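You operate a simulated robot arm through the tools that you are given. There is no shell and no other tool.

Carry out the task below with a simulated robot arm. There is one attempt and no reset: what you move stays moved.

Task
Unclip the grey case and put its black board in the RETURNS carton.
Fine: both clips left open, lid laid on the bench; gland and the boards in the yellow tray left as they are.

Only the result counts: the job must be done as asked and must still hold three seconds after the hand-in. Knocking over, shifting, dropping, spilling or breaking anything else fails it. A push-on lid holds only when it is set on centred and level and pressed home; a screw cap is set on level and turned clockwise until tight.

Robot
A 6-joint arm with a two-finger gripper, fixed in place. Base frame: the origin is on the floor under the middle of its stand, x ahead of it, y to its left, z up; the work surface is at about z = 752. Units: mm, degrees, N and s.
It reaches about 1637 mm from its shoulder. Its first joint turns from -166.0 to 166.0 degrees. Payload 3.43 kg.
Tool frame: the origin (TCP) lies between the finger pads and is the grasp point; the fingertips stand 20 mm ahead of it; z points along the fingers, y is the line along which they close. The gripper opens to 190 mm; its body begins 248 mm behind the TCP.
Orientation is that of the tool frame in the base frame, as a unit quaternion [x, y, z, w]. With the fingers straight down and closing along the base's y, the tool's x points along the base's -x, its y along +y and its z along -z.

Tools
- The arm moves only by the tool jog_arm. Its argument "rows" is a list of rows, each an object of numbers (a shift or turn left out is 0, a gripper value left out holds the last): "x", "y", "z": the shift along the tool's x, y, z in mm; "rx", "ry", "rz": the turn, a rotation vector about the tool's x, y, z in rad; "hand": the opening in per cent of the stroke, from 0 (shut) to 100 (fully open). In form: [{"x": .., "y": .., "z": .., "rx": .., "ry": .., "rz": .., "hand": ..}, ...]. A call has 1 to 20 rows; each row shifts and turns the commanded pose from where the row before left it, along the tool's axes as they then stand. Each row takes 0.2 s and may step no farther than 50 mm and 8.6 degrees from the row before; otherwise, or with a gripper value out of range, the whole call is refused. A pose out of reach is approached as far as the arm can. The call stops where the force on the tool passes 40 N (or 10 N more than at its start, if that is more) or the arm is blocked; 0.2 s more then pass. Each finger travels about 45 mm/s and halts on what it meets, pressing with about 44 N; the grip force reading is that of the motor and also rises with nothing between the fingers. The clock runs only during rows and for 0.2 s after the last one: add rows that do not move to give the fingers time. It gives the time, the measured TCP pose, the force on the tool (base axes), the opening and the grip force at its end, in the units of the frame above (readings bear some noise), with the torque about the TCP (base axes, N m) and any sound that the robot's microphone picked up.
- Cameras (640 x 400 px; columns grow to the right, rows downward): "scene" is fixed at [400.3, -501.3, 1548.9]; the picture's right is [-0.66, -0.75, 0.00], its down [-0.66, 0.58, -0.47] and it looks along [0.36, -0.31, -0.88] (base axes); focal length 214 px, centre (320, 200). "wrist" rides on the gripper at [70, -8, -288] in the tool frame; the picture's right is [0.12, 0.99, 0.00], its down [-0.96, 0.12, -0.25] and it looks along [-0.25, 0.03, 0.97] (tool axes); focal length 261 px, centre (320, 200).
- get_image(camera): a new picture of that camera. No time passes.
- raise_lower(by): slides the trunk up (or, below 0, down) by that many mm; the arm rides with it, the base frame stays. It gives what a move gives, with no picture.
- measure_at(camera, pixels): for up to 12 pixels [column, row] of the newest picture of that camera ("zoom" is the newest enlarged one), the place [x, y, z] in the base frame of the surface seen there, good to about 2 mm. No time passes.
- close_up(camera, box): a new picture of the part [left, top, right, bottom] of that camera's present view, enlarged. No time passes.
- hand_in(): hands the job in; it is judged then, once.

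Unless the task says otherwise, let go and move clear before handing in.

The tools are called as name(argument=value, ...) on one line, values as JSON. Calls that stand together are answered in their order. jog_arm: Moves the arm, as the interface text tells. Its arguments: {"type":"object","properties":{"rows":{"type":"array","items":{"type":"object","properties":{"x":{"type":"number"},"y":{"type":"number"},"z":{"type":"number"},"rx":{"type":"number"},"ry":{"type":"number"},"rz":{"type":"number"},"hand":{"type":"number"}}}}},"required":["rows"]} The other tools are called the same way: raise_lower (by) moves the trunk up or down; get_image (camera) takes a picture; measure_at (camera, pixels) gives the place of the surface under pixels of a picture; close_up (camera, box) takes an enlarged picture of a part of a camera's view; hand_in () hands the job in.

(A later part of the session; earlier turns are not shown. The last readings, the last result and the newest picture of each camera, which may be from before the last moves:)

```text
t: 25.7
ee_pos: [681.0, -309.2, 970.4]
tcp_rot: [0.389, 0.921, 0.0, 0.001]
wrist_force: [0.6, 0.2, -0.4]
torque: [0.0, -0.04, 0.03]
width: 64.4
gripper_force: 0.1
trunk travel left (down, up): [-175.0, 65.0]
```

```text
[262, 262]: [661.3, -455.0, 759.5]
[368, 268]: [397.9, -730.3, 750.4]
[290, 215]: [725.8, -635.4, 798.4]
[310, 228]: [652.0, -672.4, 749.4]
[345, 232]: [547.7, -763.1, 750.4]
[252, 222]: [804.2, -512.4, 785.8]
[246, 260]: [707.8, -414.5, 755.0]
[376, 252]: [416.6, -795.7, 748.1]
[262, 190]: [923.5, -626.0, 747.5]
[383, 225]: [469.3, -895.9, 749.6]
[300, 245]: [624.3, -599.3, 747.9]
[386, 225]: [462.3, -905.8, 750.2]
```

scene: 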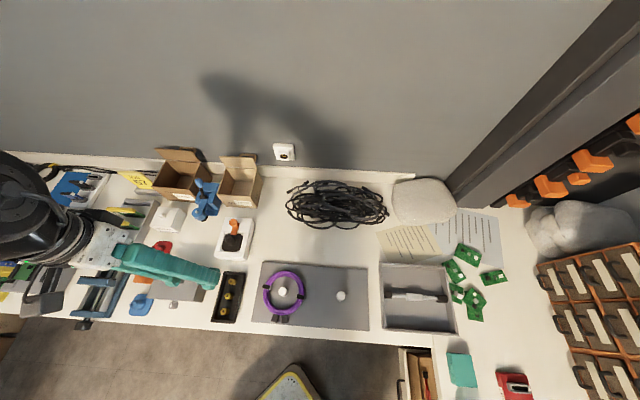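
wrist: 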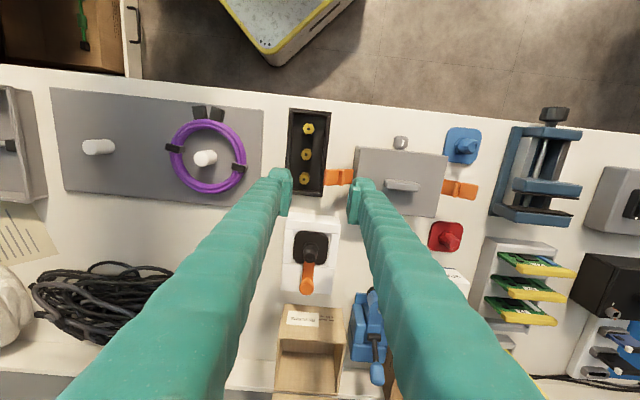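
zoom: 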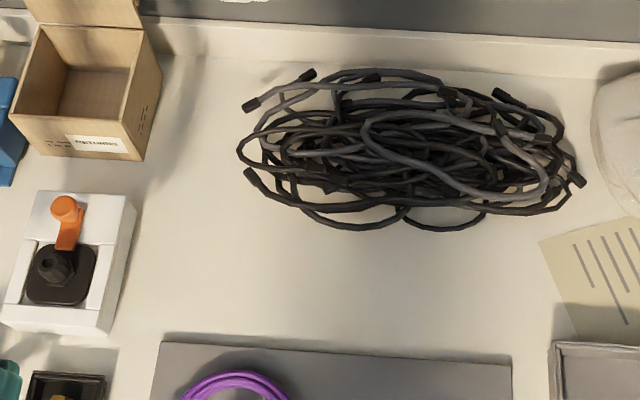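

Free bench space lies around base (680,-543), clear of mat, tray and cables. Now turn the gripper 90° so it closes across the handle and centre above it.

jog_arm(rows=[{"rz": -0.1309}, {"rz": -0.1309}, {"rz": -0.1309}, {"rz": -0.1309}, {"rz": -0.1309}, {"rz": -0.1309}, {"rz": -0.1309}, {"rz": -0.1309}, {"rz": -0.1309}, {"rz": -0.1309}, {"rz": -0.1309}, {"rz": -0.1309}, {"x": -45.3, "y": 0.8}, {"x": -45.3, "y": 0.8}, {"x": -45.3, "y": 0.7}, {}])

get_image(camera="wrist")

close_up(camera="wrist", box=[220, 110, 420, 250])

```text
t: 29.1
ee_pos: [778.6, -213.7, 969.4]
tcp_rot: [-0.376, 0.927, -0.002, 0.001]
wrist_force: [-0.1, -0.1, 0.3]
torque: [0.02, 0.04, 0.0]
width: 64.5
gripper_force: 0.0
trunk travel left (down, up): [-175.0, 65.0]
```

```text
taken
```

wrist: 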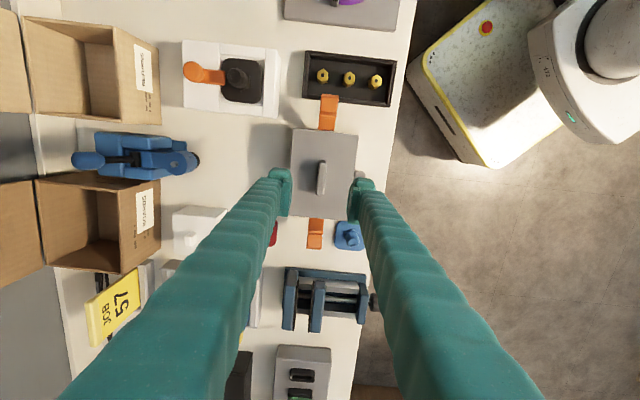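

```text
2.86 times, centred on (320, 180) of wrist
```

zoom: 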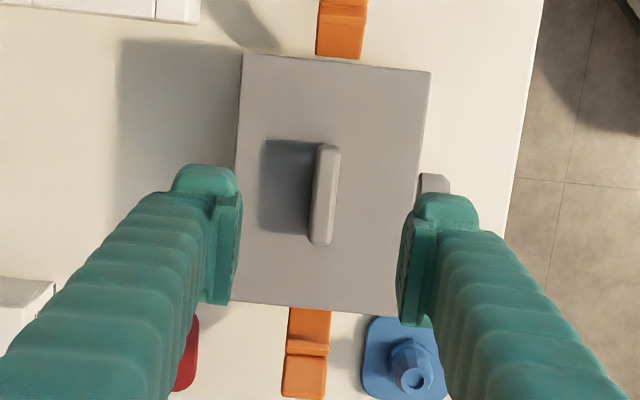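

Fingers straddle the handle with the correct heading. I'll narrow to ~40 mm and lower so the tips are ~5 mm above the lid.

jog_arm(rows=[{"hand": 21}, {"hand": 21}, {"hand": 21}, {"z": 40}, {"z": 40}, {"z": 25}, {"z": 12}, {"z": 8}])

close_up(camera="wrist", box=[220, 110, 420, 250])

close_up(camera="scene", box=[120, 230, 240, 320])

```text
t: 30.9
ee_pos: [777.4, -214.8, 842.3]
tcp_rot: [-0.375, 0.927, -0.002, 0.001]
wrist_force: [-0.1, -0.2, 0.6]
torque: [-0.04, -0.01, -0.03]
width: 39.9
gripper_force: 0.1
trunk travel left (down, up): [-175.0, 65.0]
```

```text
2.86 times, centred on (320, 180) of wrist
```

zoom: 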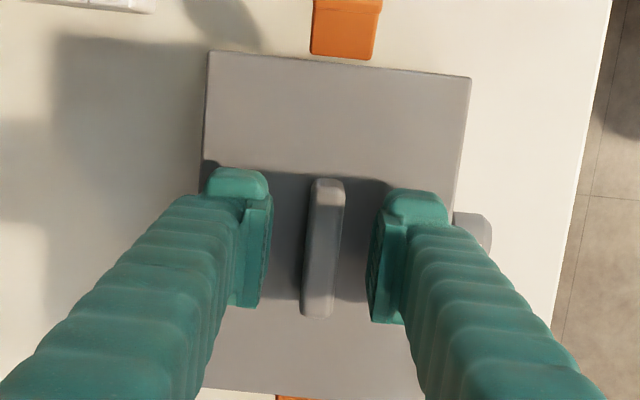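

```text
4.44 times, centred on (180, 275) of scene
```

zoom: 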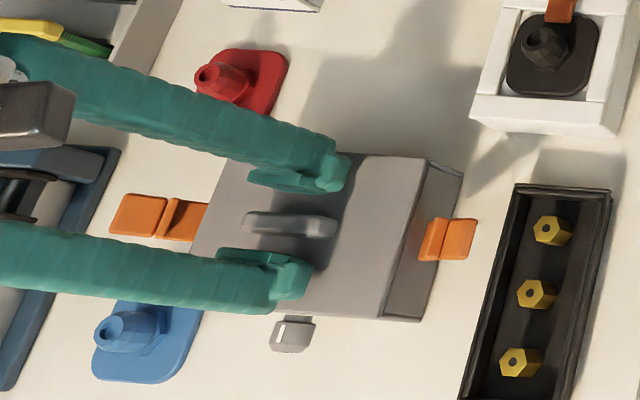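

Handle (zoom (323,250)) is centred between the pads. Closing the gripper on it.

jog_arm(rows=[{"hand": 12}, {"hand": 6}, {"hand": 2}, {"hand": 0}, {"hand": 0}, {"hand": 0}])

close_up(camera="scene", box=[120, 230, 240, 320])

```text
t: 32.3
ee_pos: [777.7, -214.0, 844.0]
tcp_rot: [-0.376, 0.927, -0.001, 0.001]
wrist_force: [-1.5, 2.7, 0.4]
torque: [0.05, 0.04, 0.21]
width: 12.5
gripper_force: 44.4
trunk travel left (down, up): [-175.0, 65.0]
```

```text
4.44 times, centred on (180, 275) of scene
```

zoom: 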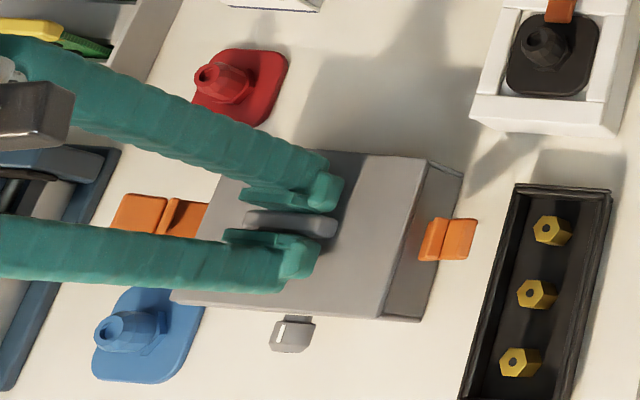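

Gripped at 12.5 mm with 44 N. Lifting the lid slowly at first.

jog_arm(rows=[{"z": -4}, {"z": -6}, {"z": -8}, {"z": -10}, {"z": -12}])

close_up(camera="scene", box=[120, 230, 240, 320])

get_image(camera="wrist")

```text
t: 33.5
ee_pos: [778.2, -216.0, 883.1]
tcp_rot: [-0.375, 0.927, -0.002, 0.0]
wrist_force: [-0.5, -0.2, -0.6]
torque: [0.02, 0.04, 0.02]
width: 12.3
gripper_force: 43.9
trunk travel left (down, up): [-175.0, 65.0]
```

```text
4.44 times, centred on (180, 275) of scene
```

zoom: 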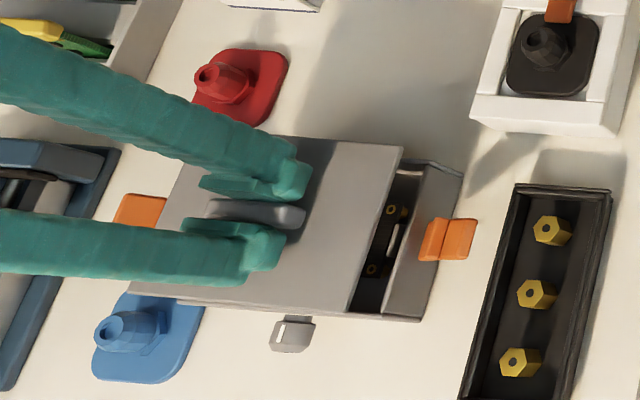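

```text
taken
```

wrist: 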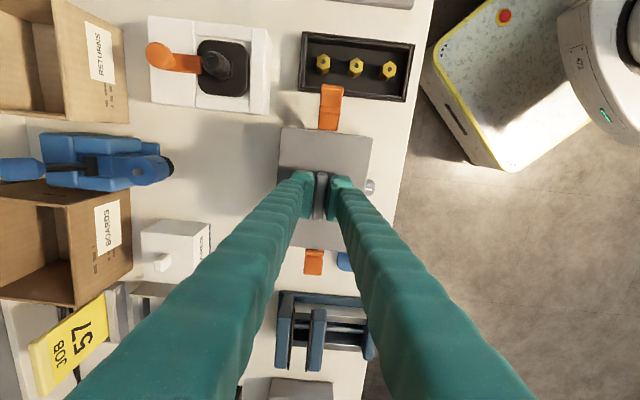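

The lid came off cleanly and the case stayed put. Raising further and carrying the lid to the free bench area.

jog_arm(rows=[{"z": -30}, {"z": -30}, {"z": -30}, {"x": 37.3, "y": -20.8}, {"x": 37.3, "y": -20.8}, {"x": 37.3, "y": -20.8}, {"x": 37.3, "y": -20.8}, {"x": 37.3, "y": -20.8}, {"x": 37.3, "y": -20.8}, {"x": 37.3, "y": -20.8}, {"x": 37.3, "y": -20.8}, {}])

get_image(camera="wrist")

get_image(camera="scene")

```text
t: 36.1
ee_pos: [679.7, -542.0, 972.2]
tcp_rot: [-0.375, 0.927, -0.001, 0.001]
wrist_force: [0.0, 0.1, -0.8]
torque: [0.05, 0.02, 0.02]
width: 12.7
gripper_force: 43.4
trunk travel left (down, up): [-175.0, 65.0]
```

```text
taken
```

wrist: 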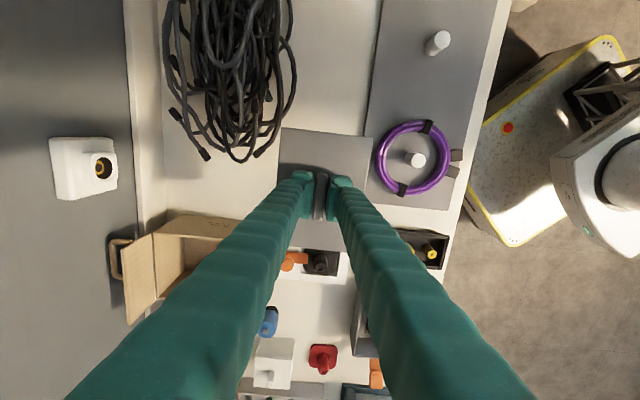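

```text
taken
```

scene: 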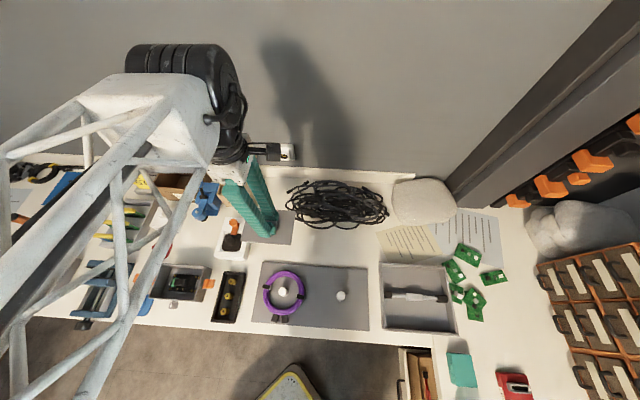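

The lid is held over the target area. Measuring the nearest cable ends, mat edge and tray corner to verify clearance before lowering.

measure_at(camera="wrist", pixels=[[207, 157], [262, 156], [242, 160], [290, 90], [371, 80], [368, 205], [345, 258], [340, 275], [284, 130], [364, 138], [222, 225], [180, 110]])

close_up(camera="wrist", box=[160, 60, 460, 300])

close_up(camera="scene", box=[200, 170, 320, 270])

```text
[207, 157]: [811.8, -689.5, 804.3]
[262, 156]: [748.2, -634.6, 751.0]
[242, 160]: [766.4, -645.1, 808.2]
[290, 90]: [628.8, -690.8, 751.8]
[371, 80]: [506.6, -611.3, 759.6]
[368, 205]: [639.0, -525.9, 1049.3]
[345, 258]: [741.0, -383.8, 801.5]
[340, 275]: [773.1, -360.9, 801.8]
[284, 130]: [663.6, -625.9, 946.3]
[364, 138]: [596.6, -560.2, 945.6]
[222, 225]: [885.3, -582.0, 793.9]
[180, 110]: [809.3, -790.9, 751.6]
```

```text
1.67 times, centred on (310, 180) of wrist
```

zoom: 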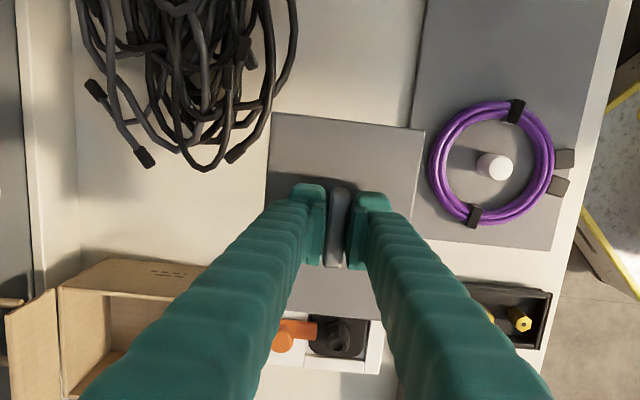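

```text
4.00 times, centred on (260, 220) of scene
```

zoom: 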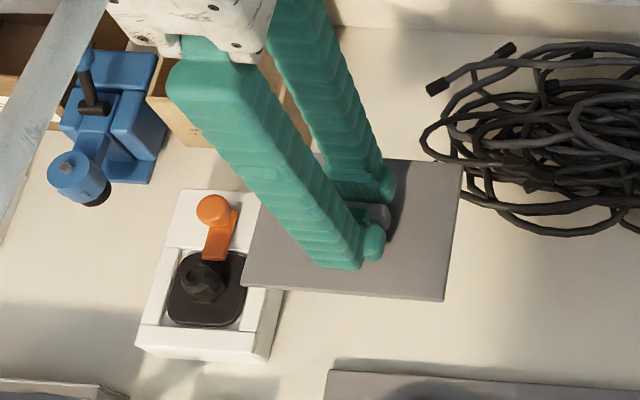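

Clearances to cables, mat and tray are all ≥ 20 mm. Lowering the lid toward the bench.

jog_arm(rows=[{"z": 40}, {"z": 40}, {"z": 40}, {"z": 30}, {"z": 12}, {}])

close_up(camera="scene", box=[200, 170, 320, 270])

close_up(camera="wrist", box=[160, 60, 460, 300])

```text
t: 37.2
ee_pos: [677.9, -540.2, 827.5]
tcp_rot: [-0.375, 0.927, -0.003, 0.001]
wrist_force: [-7.9, 5.5, 20.5]
torque: [-0.13, -0.68, 0.04]
width: 13.8
gripper_force: 44.5
trunk travel left (down, up): [-175.0, 65.0]
stopped in row 5: the force on the tool passed its limit at 55 N (the readings are from after the stop); the commanded pose is now the measured one
```

```text
4.00 times, centred on (260, 220) of scene
```

zoom: 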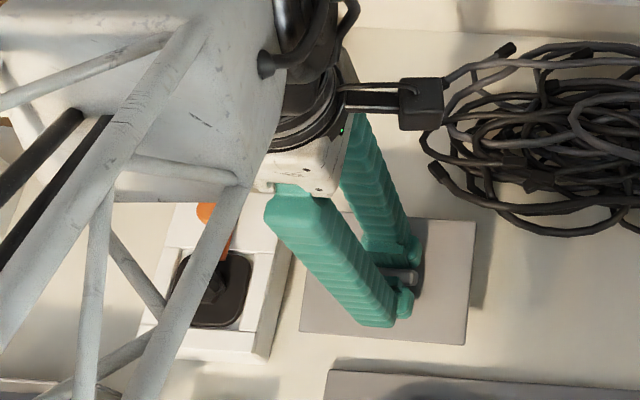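

```text
1.67 times, centred on (310, 180) of wrist
```

zoom: 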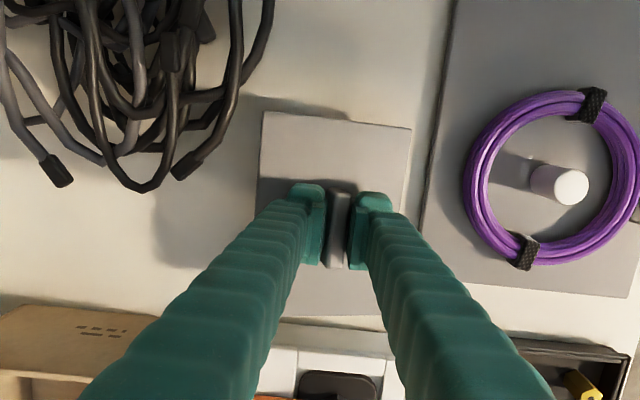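

Contact occurred at TCP z≈827, earlier than expected. I'll measure the lid's corners to see what it is resting on.

measure_at(camera="zoom", pixels=[[265, 116], [408, 130], [385, 310], [270, 300], [262, 200], [400, 200], [340, 195], [250, 150], [300, 345], [330, 332], [390, 350], [280, 330]])

close_up(camera="scene", box=[240, 190, 340, 270])

measure_at(camera="zoom", pixels=[[210, 210], [245, 280], [210, 380], [330, 190], [370, 195], [360, 390], [280, 385], [350, 300], [385, 220], [380, 360], [340, 400], [395, 300]])

```text
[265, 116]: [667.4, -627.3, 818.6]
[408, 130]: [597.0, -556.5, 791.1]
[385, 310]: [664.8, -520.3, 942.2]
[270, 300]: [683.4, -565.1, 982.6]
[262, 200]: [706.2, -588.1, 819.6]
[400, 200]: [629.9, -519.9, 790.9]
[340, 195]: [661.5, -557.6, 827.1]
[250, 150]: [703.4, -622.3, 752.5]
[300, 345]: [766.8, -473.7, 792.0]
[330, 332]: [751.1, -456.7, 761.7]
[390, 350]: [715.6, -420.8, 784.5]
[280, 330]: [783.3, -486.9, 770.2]
```

```text
5.00 times, centred on (290, 230) of scene
```

zoom: 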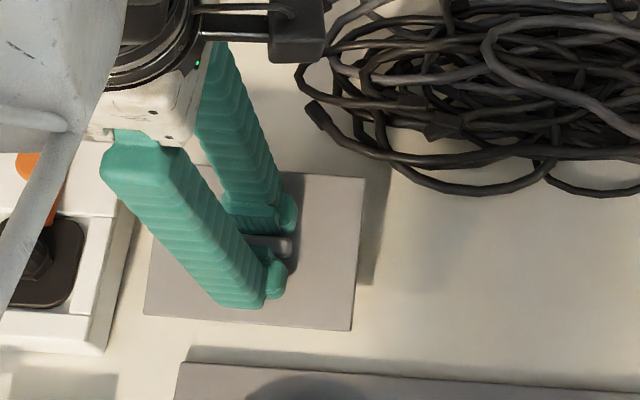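

```text
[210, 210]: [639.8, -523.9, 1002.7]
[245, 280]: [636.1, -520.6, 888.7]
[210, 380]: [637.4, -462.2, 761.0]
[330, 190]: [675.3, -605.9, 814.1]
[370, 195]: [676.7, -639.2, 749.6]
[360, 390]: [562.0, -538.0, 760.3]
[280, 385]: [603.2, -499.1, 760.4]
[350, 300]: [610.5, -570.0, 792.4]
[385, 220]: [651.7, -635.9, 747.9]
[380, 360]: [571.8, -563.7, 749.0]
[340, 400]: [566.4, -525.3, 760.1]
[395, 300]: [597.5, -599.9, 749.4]
```

The lid is tilted (far edge z≈818, near edge z≈791), so something met its far side or underside. I'll lift 40 mm and look at it carefully.

jog_arm(rows=[{"z": -10}, {"z": -15}, {"z": -15}, {}])

get_image(camera="scene")

get_image(camera="wrist")

close_up(camera="scene", box=[220, 180, 320, 270])

measure_at(camera="zoom", pixels=[[100, 40], [430, 170], [420, 310], [330, 330], [300, 160], [400, 200], [390, 300], [470, 250], [350, 370], [420, 240], [420, 180], [380, 320]])

```text
t: 38.2
ee_pos: [679.4, -540.1, 863.9]
tcp_rot: [-0.374, 0.927, -0.002, 0.0]
wrist_force: [0.1, 0.2, -0.6]
torque: [-0.01, -0.01, 0.06]
width: 13.0
gripper_force: 43.9
trunk travel left (down, up): [-175.0, 65.0]
```

```text
taken
```

scene: 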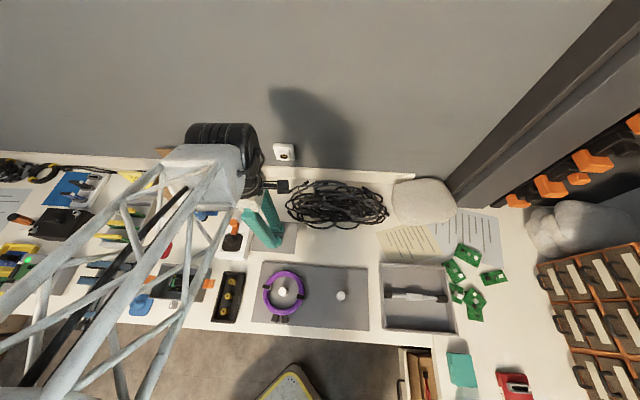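

```text
taken
```

wrist: 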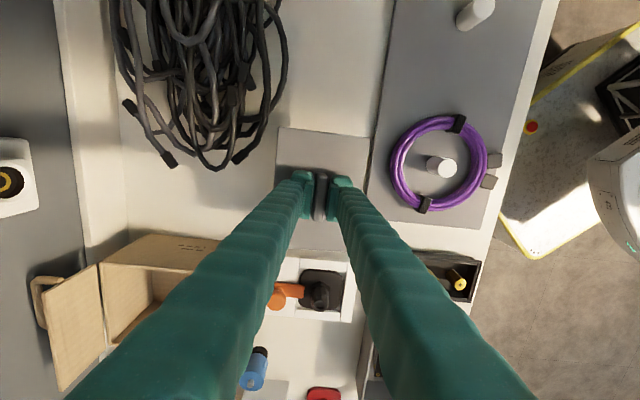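

```text
4.44 times, centred on (270, 225) of scene
```

zoom: 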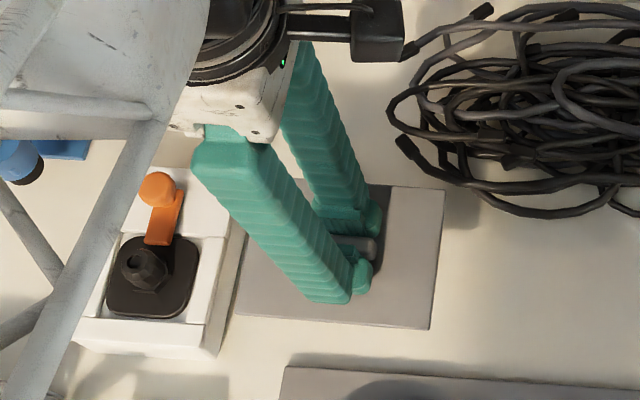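

```text
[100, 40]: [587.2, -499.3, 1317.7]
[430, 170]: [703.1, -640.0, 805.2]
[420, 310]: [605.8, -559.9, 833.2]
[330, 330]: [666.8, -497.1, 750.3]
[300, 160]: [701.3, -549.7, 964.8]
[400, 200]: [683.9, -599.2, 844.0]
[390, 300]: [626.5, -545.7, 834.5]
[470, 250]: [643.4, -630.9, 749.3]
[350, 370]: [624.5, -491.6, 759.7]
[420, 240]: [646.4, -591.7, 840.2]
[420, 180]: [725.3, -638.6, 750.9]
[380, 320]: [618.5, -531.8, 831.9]
```

The lid retained a ~7° tilt in the grip; something met its far half. I'll raise and shift it toward the front so both cameras can see the bench underneath.

jog_arm(rows=[{"z": -40}, {"z": -40}, {"z": -30}, {"y": 45}, {"y": 45}, {"y": 45}, {}])

get_image(camera="wrist")

close_up(camera="wrist", box=[180, 60, 380, 260])

close_up(camera="scene", box=[230, 190, 330, 260])

```text
t: 39.8
ee_pos: [583.3, -442.0, 975.5]
tcp_rot: [-0.375, 0.927, -0.002, 0.001]
wrist_force: [-0.3, -0.2, -1.2]
torque: [-0.03, -0.01, 0.01]
width: 12.7
gripper_force: 43.7
trunk travel left (down, up): [-175.0, 65.0]
```

```text
taken
```

wrist: 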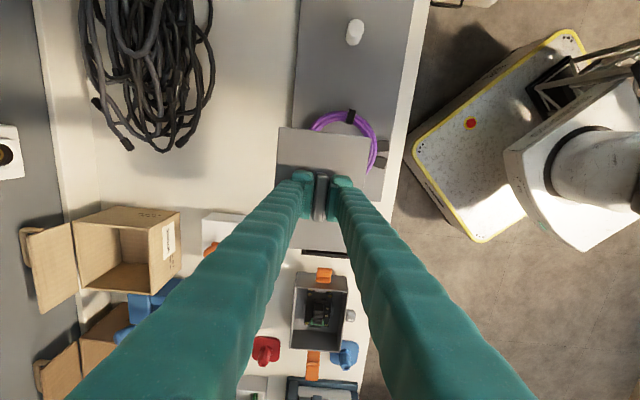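

```text
2.00 times, centred on (280, 160) of wrist
```

zoom: 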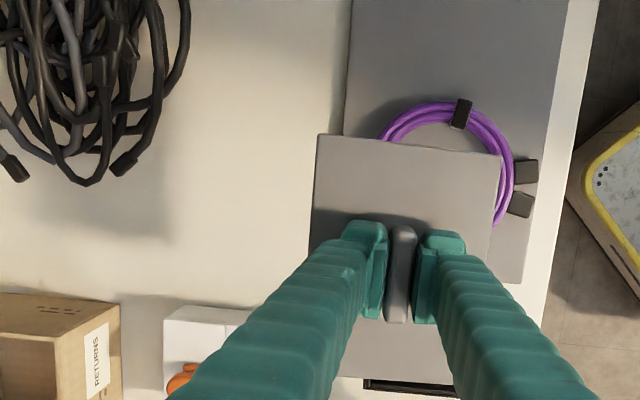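

```text
5.71 times, centred on (280, 225) of scene
```

zoom: 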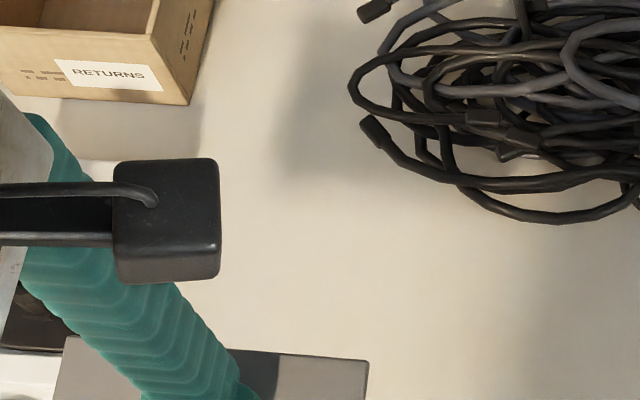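

The bench there is clear of objects, and the cables haven't moved; the lid edge probably met the cable bundle's bulk. A roomier spot may be right behind the case; I'll inspect that area and the case interior.

close_up(camera="wrist", box=[180, 220, 400, 400])

get_image(camera="scene")

close_up(camera="scene", box=[130, 190, 250, 310])

```text
2.22 times, centred on (290, 310) of wrist
```

zoom: 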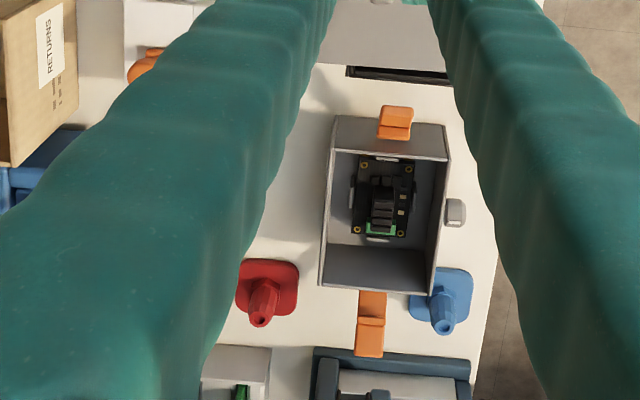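

```text
taken
```

scene: 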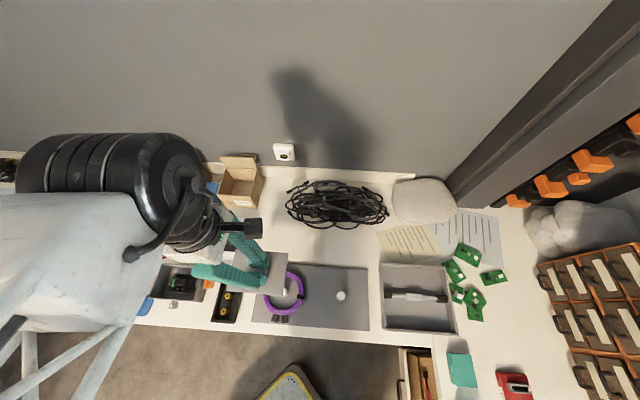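

```text
3.33 times, centred on (190, 250) of scene
```

zoom: 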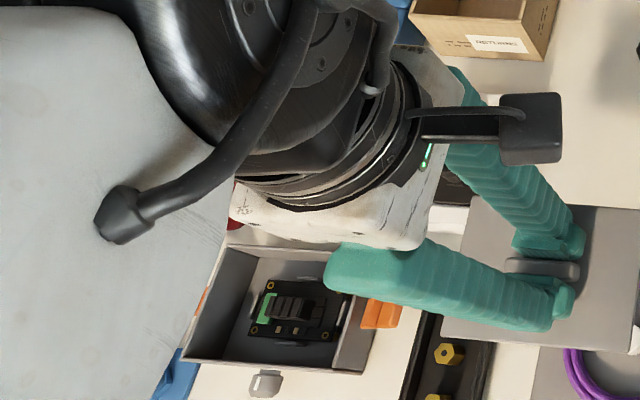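

The case interior shows a black board lying flat with brass corners. I'll bring the lid back over the case at height so the scene camera can see and measure the space behind the case.

jog_arm(rows=[{"x": -42.6, "y": 4}, {"x": -42.6, "y": 4}, {"x": -42.6, "y": 4}, {"x": -42.6, "y": 4}, {"x": -42.6, "y": 4}, {"x": -42.6, "y": 4}, {"x": -42.6, "y": 4}, {}])

get_image(camera="scene")

close_up(camera="scene", box=[110, 190, 270, 310])

get_image(camera="wrist")

```text
t: 41.6
ee_pos: [778.3, -216.8, 974.9]
tcp_rot: [-0.375, 0.927, -0.002, 0.001]
wrist_force: [0.3, -0.1, -0.3]
torque: [0.0, 0.02, -0.01]
width: 12.5
gripper_force: 44.5
trunk travel left (down, up): [-175.0, 65.0]
```

```text
taken
```

scene: 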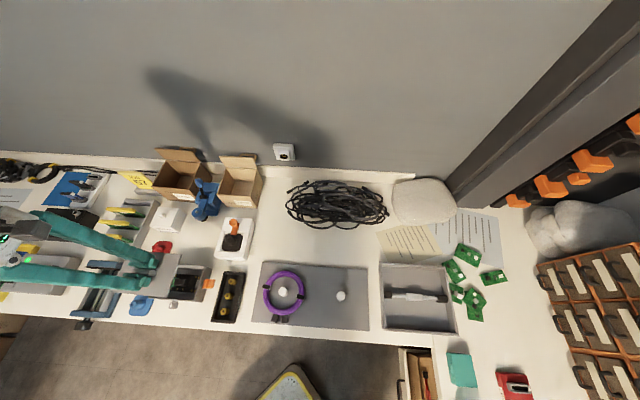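

```text
3.33 times, centred on (190, 250) of scene
```

zoom: 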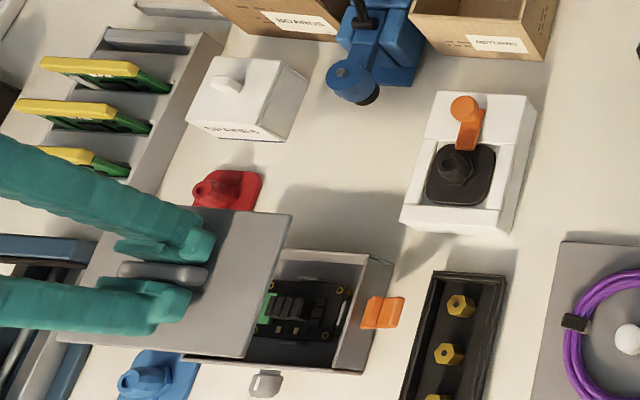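

```text
taken
```

wrist: 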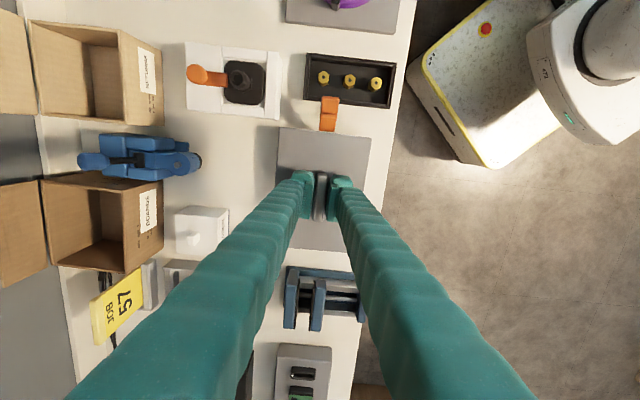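

Behind the case there is open bench (zoom (330,180)). Measuring its boundaries.

measure_at(camera="scene", pixels=[[174, 247], [172, 254], [175, 240], [213, 243], [217, 228], [222, 212], [185, 222], [190, 220], [206, 219], [196, 251], [218, 256], [205, 235]])

close_up(camera="scene", box=[150, 200, 230, 265])

measure_at(camera="zoom", pixels=[[100, 250], [150, 230], [165, 180], [170, 250], [235, 320], [440, 250], [440, 200], [470, 130], [390, 60], [370, 110], [300, 130], [330, 320]])

```text
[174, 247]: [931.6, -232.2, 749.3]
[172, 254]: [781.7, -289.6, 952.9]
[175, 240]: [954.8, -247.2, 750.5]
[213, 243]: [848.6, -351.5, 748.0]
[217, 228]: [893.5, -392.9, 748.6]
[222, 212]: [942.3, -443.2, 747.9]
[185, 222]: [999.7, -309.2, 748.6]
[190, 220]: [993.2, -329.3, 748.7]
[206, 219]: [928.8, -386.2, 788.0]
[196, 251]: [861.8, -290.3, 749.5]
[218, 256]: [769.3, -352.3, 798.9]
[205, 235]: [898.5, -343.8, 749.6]
```

```text
6.15 times, centred on (190, 232) of scene
```

zoom: 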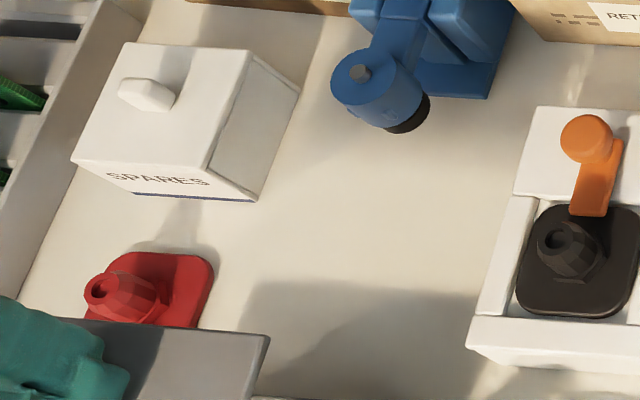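

```text
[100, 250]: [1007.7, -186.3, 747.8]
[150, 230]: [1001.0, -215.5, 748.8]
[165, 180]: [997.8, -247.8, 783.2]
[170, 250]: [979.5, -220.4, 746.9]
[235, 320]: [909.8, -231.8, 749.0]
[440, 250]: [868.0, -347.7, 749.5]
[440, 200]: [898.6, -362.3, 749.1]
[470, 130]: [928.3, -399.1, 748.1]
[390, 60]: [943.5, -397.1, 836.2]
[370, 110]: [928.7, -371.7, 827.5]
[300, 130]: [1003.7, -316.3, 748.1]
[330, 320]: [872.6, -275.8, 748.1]
```

There is ~170 mm of free width behind the case; a lid centred at (869,-300) has >20 mm clearance all round. Moving there at height, then partly down.

jog_arm(rows=[{"x": -2.2, "y": -40.9}, {"x": -2.2, "y": -40.9}, {"x": -2.3, "y": -41}, {}, {"z": 30}, {"z": 30}, {"z": 20}, {}])

get_image(camera="wrist")

close_up(camera="scene", box=[110, 190, 270, 310])

measure_at(camera="zoom", pixels=[[350, 190], [330, 260], [230, 260], [300, 180], [310, 240], [350, 230], [280, 250], [260, 200], [320, 190], [340, 220], [300, 260], [330, 170]])

```text
t: 43.4
ee_pos: [868.7, -299.4, 894.6]
tcp_rot: [-0.375, 0.927, -0.002, 0.001]
wrist_force: [0.3, 0.7, 0.4]
torque: [0.03, 0.02, 0.02]
width: 12.9
gripper_force: 44.1
trunk travel left (down, up): [-175.0, 65.0]
```

```text
taken
```

wrist: 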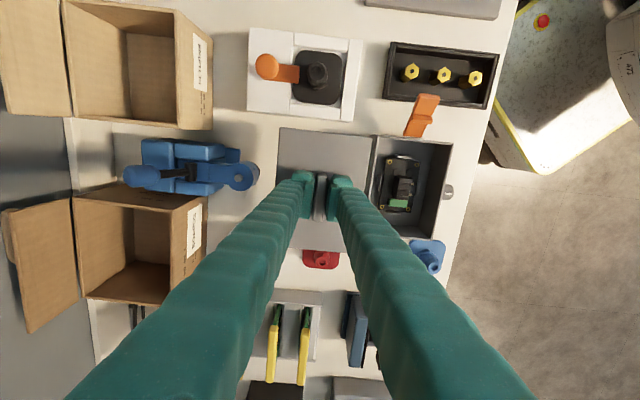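

```text
3.33 times, centred on (190, 250) of scene
```

zoom: 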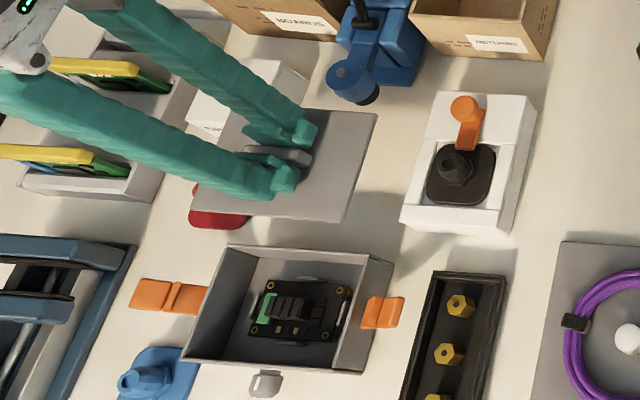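

```text
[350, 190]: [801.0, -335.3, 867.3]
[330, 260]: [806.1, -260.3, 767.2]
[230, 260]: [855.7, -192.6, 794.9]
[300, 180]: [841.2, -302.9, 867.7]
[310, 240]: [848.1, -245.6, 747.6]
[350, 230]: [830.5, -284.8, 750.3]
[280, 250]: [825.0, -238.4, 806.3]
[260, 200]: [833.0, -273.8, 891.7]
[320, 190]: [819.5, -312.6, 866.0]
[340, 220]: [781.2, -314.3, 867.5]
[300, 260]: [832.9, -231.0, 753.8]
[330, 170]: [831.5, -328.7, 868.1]
```

The lid is level again (all points z≈867) and over clear bench. Lowering slowly now in small steps.

jog_arm(rows=[{"z": 15}, {"z": 12}, {"z": 10}, {"z": 6}, {"z": 5}, {"z": 4}, {}])

close_up(camera="scene", box=[140, 200, 240, 280])

```text
t: 45.0
ee_pos: [869.3, -299.8, 844.6]
tcp_rot: [-0.376, 0.927, -0.003, 0.0]
wrist_force: [-0.3, -0.3, -1.8]
torque: [0.02, -0.01, -0.04]
width: 12.4
gripper_force: 43.9
trunk travel left (down, up): [-175.0, 65.0]
```

```text
5.00 times, centred on (190, 240) of scene
```

zoom: 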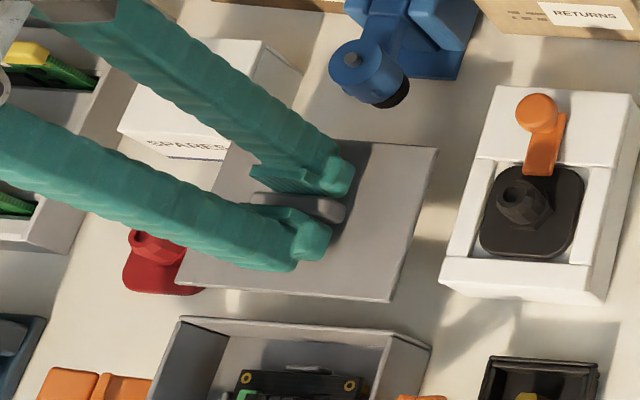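

Still no contact at TCP z≈845. Continuing down in 5 mm steps.

jog_arm(rows=[{"z": 5}, {"z": 5}, {"z": 5}, {"z": 4}, {}])

measure_at(camera="scene", pixels=[[217, 233], [218, 257], [180, 258], [210, 245]])

```text
t: 46.2
ee_pos: [870.4, -298.7, 824.4]
tcp_rot: [-0.375, 0.927, -0.002, 0.002]
wrist_force: [-0.5, 0.0, -0.7]
torque: [0.06, -0.02, -0.01]
width: 12.5
gripper_force: 44.3
trunk travel left (down, up): [-175.0, 65.0]
```

```text
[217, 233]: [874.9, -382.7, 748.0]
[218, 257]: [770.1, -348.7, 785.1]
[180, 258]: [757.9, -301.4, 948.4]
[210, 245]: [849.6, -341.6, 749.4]
```

Below the earlier contact height with no force, so the former obstruction was local to that spot. Continuing down.

jog_arm(rows=[{"z": 5}, {"z": 5}, {"z": 5}, {"z": 4}, {}])

close_up(camera="scene", box=[140, 200, 240, 280])

```text
t: 47.4
ee_pos: [869.1, -298.5, 804.8]
tcp_rot: [-0.376, 0.927, -0.002, 0.0]
wrist_force: [-0.8, 0.0, -0.5]
torque: [-0.02, 0.02, -0.01]
width: 12.4
gripper_force: 44.1
trunk travel left (down, up): [-175.0, 65.0]
```

```text
5.00 times, centred on (190, 240) of scene
```

zoom: 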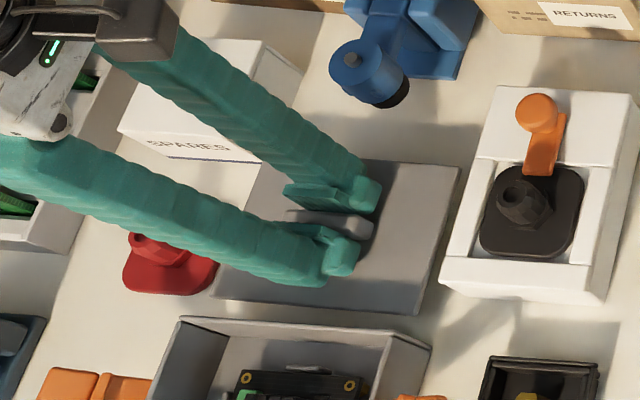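

Lid top now at z≈778. Checking the gap between the lid's right corner (zoom (420,312)) and the white tray (440,285).

measure_at(camera="zoom", pixels=[[452, 172], [415, 308], [435, 230], [225, 290], [443, 290], [470, 295], [450, 265], [430, 320], [240, 260], [400, 170], [445, 250], [300, 295]])

close_up(camera="wrist", box=[220, 60, 460, 280])

```text
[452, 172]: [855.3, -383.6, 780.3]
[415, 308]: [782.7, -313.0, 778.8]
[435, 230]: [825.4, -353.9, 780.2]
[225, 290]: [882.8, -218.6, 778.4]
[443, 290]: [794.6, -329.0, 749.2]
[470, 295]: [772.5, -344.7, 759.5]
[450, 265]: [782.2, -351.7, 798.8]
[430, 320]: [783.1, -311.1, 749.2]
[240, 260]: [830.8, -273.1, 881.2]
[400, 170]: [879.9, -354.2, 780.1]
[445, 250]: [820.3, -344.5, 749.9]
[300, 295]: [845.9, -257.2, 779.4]
```

```text
1.82 times, centred on (340, 170) of wrist
```

zoom: 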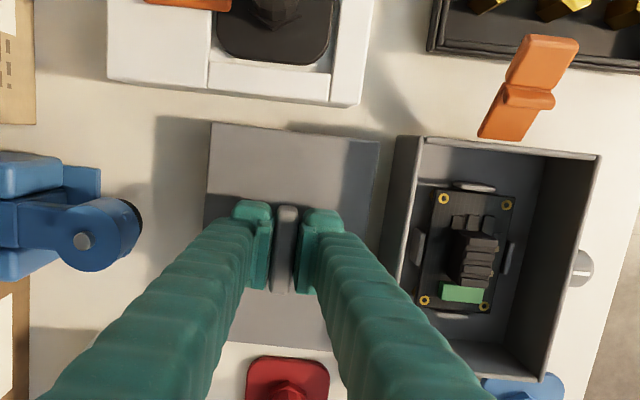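

Gap to the tray is ~27 mm and to the case ~22 mm. Continuing down in 3 mm steps until light contact.

jog_arm(rows=[{"z": 3}, {"z": 3}, {"z": 3}, {"z": 2}, {}])

```text
t: 48.6
ee_pos: [869.1, -299.1, 794.5]
tcp_rot: [-0.375, 0.927, -0.001, 0.001]
wrist_force: [-0.8, 0.7, -0.7]
torque: [0.02, -0.02, 0.02]
width: 12.5
gripper_force: 43.9
trunk travel left (down, up): [-175.0, 65.0]
```

jog_arm(rows=[{"z": 2}, {"z": 2}, {"z": 2}, {}])

measure_at(camera="scene", pixels=[[216, 240], [205, 260], [224, 245]])

```text
t: 49.6
ee_pos: [870.4, -298.3, 788.9]
tcp_rot: [-0.375, 0.927, -0.002, 0.0]
wrist_force: [-0.2, -0.4, -0.6]
torque: [0.01, -0.01, 0.02]
width: 12.4
gripper_force: 44.3
trunk travel left (down, up): [-175.0, 65.0]
```

```text
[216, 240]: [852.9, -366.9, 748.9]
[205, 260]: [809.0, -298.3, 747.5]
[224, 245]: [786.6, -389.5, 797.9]
```

No contact yet at TCP z≈789; lid top ≈763. Continuing by 2 mm steps.

jog_arm(rows=[{"z": 1.5}, {"z": 1.5}, {}])

close_up(camera="scene", box=[140, 200, 240, 280])

measure_at(camera="zoom", pixels=[[450, 185], [415, 310], [300, 300], [440, 240]])

```text
t: 50.4
ee_pos: [869.8, -298.1, 787.4]
tcp_rot: [-0.375, 0.927, -0.002, 0.002]
wrist_force: [1.0, 0.7, 21.3]
torque: [-0.55, 0.57, 0.01]
width: 12.2
gripper_force: 44.0
trunk travel left (down, up): [-175.0, 65.0]
```

```text
5.00 times, centred on (190, 240) of scene
```

zoom: 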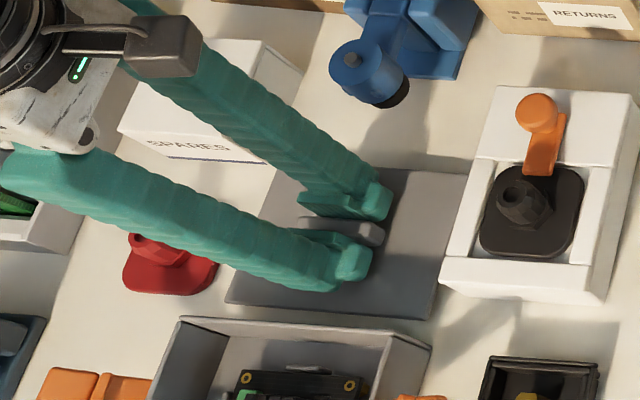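

```text
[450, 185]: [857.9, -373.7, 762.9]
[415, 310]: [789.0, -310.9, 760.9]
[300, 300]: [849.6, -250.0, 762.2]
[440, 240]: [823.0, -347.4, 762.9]
```

Light contact (21 N) at TCP z≈787 with the lid lying at z≈762: it's on the bench. Backing off 1 mm and releasing.

jog_arm(rows=[{"z": -1}, {}, {"hand": 9}, {"hand": 12}, {"hand": 15}, {"hand": 15}, {}])

close_up(camera="scene", box=[140, 200, 240, 280])

```text
t: 52.0
ee_pos: [870.0, -297.6, 785.4]
tcp_rot: [-0.376, 0.927, -0.002, 0.0]
wrist_force: [0.0, 0.5, -0.3]
torque: [-0.03, -0.01, -0.04]
width: 28.3
gripper_force: 0.0
trunk travel left (down, up): [-175.0, 65.0]
```

```text
5.00 times, centred on (190, 240) of scene
```

zoom: 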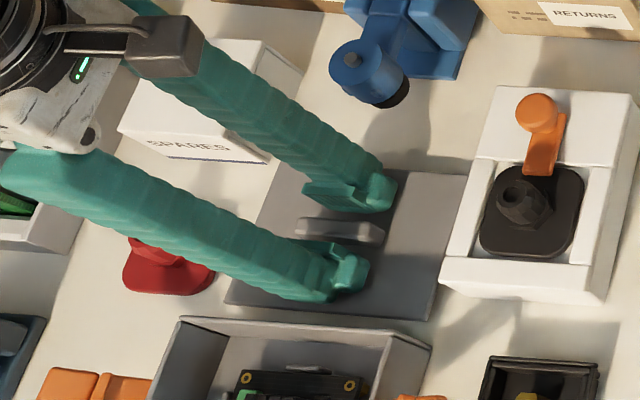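

Lid released and lying flat. Raising straight up clear of it.

jog_arm(rows=[{"z": -10}, {"z": -20}, {"z": -40}, {"z": -40}, {"z": -40}, {"z": -30}, {}])

get_image(camera="wrist")

close_up(camera="scene", box=[130, 195, 250, 315])

measure_at(camera="zoom", pixels=[[365, 160], [440, 90], [300, 160], [340, 170], [270, 340], [250, 300], [310, 270], [290, 300], [230, 320], [340, 330], [210, 310], [360, 280]])

```text
t: 53.6
ee_pos: [867.7, -297.9, 964.9]
tcp_rot: [-0.375, 0.927, -0.002, 0.001]
wrist_force: [0.1, -0.3, -0.2]
torque: [-0.02, 0.0, 0.0]
width: 28.4
gripper_force: 0.1
trunk travel left (down, up): [-175.0, 65.0]
```

```text
taken
```

wrist: 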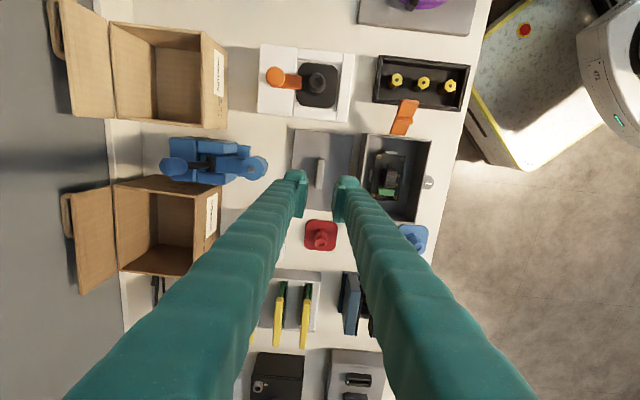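

```text
3.33 times, centred on (190, 255) of scene
```

zoom: 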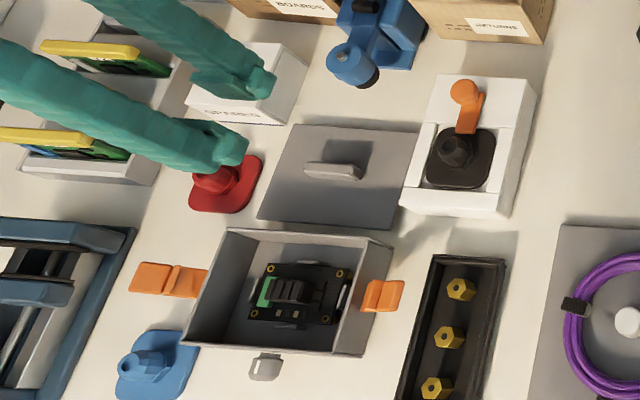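

```text
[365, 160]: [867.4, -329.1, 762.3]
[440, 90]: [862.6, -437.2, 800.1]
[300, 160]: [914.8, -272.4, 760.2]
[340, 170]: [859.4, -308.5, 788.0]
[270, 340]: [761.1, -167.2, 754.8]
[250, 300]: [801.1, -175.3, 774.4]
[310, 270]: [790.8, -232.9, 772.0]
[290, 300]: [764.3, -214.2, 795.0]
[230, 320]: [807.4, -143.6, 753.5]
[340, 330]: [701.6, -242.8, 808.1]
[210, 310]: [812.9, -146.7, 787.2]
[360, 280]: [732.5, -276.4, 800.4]
```

The lid lies flat (z≈761) behind the case. The board surface is at z≈773 with a component up to z≈795. Moving above the case with fingers wide open to look inside.

jog_arm(rows=[{"x": 2, "y": 40.9, "hand": 100}, {"x": 2, "y": 40.9}, {"x": 2, "y": 40.9}, {"z": 30}, {}, {}, {}, {}, {}, {}])

get_image(camera="wrist")

close_up(camera="wrist", box=[260, 110, 390, 240])

close_up(camera="scene", box=[145, 255, 225, 315])

```text
t: 55.8
ee_pos: [779.2, -213.7, 934.7]
tcp_rot: [-0.375, 0.927, -0.001, 0.001]
wrist_force: [-0.5, 0.0, 0.0]
torque: [0.0, 0.0, 0.03]
width: 189.9
gripper_force: 0.0
trunk travel left (down, up): [-175.0, 65.0]
```

```text
taken
```

wrist: 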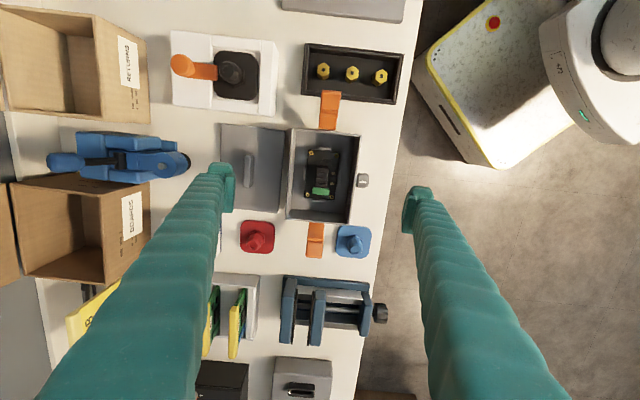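

```text
3.08 times, centred on (325, 175) of wrist
```

zoom: 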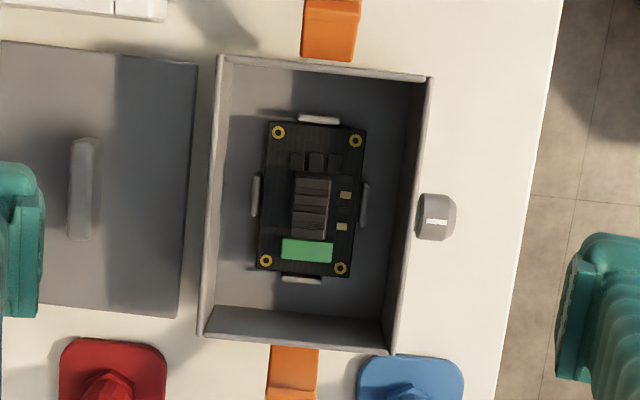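

```text
6.67 times, centred on (185, 285) of scene
```

zoom: 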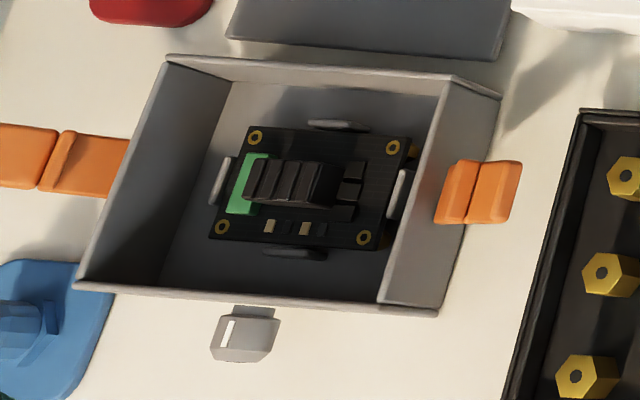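

The black board (~75×50 mm) sits between four small guide ribs, with a tall dark component and a green terminal on it. I'll measure its layout precisely.

close_up(camera="wrist", box=[280, 135, 370, 225])

get_image(camera="scene")

```text
4.44 times, centred on (325, 180) of wrist
```

zoom: 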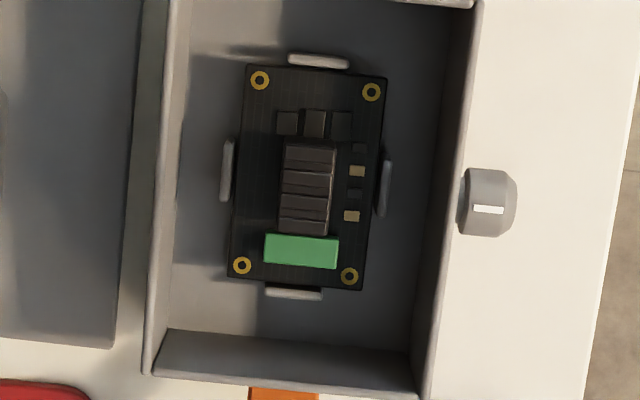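

```text
taken
```

scene: 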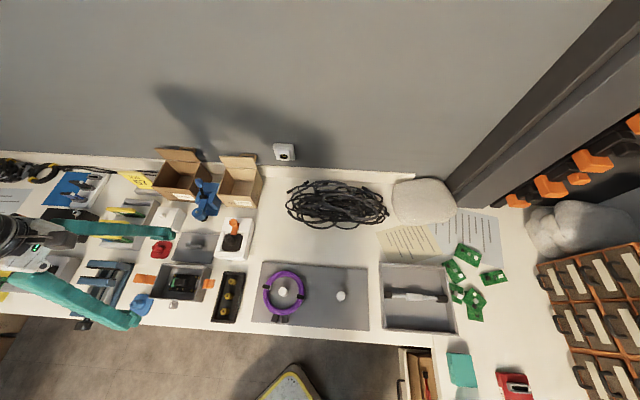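

Measuring board corners, component block, ribs and walls from the enlarged wrist picture.

measure_at(camera="zoom", pixels=[[250, 70], [383, 82], [360, 285], [232, 275], [287, 147], [332, 150], [325, 228], [282, 222], [310, 180], [300, 250], [268, 240], [334, 262]])

measure_at(camera="zoom", pixels=[[318, 61], [227, 170], [385, 185], [292, 293], [316, 122], [288, 122], [200, 300], [400, 60], [185, 60], [440, 250], [160, 300], [340, 122]])

close_up(camera="scene", box=[60, 210, 220, 330])

```text
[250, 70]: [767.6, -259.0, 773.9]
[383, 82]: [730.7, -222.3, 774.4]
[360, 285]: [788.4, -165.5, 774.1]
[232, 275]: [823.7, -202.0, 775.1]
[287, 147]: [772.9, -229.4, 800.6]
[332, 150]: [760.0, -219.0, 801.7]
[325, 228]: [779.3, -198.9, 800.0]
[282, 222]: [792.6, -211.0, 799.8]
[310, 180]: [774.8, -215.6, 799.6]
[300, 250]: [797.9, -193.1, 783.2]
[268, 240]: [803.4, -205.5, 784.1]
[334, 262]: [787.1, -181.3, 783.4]
```

```text
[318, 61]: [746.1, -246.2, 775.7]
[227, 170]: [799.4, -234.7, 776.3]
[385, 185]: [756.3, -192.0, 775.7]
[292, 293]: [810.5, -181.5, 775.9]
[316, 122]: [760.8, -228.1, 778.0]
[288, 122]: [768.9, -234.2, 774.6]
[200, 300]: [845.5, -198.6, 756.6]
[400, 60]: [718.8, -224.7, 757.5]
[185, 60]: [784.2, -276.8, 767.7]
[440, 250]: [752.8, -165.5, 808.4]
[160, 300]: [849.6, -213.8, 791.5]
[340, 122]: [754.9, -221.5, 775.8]
```

```text
3.33 times, centred on (140, 270) of scene
```

zoom: 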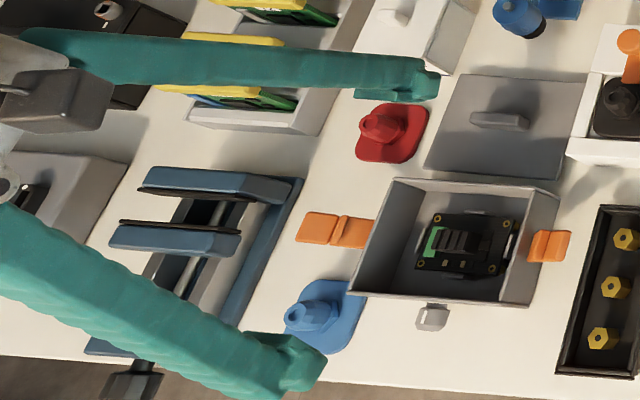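

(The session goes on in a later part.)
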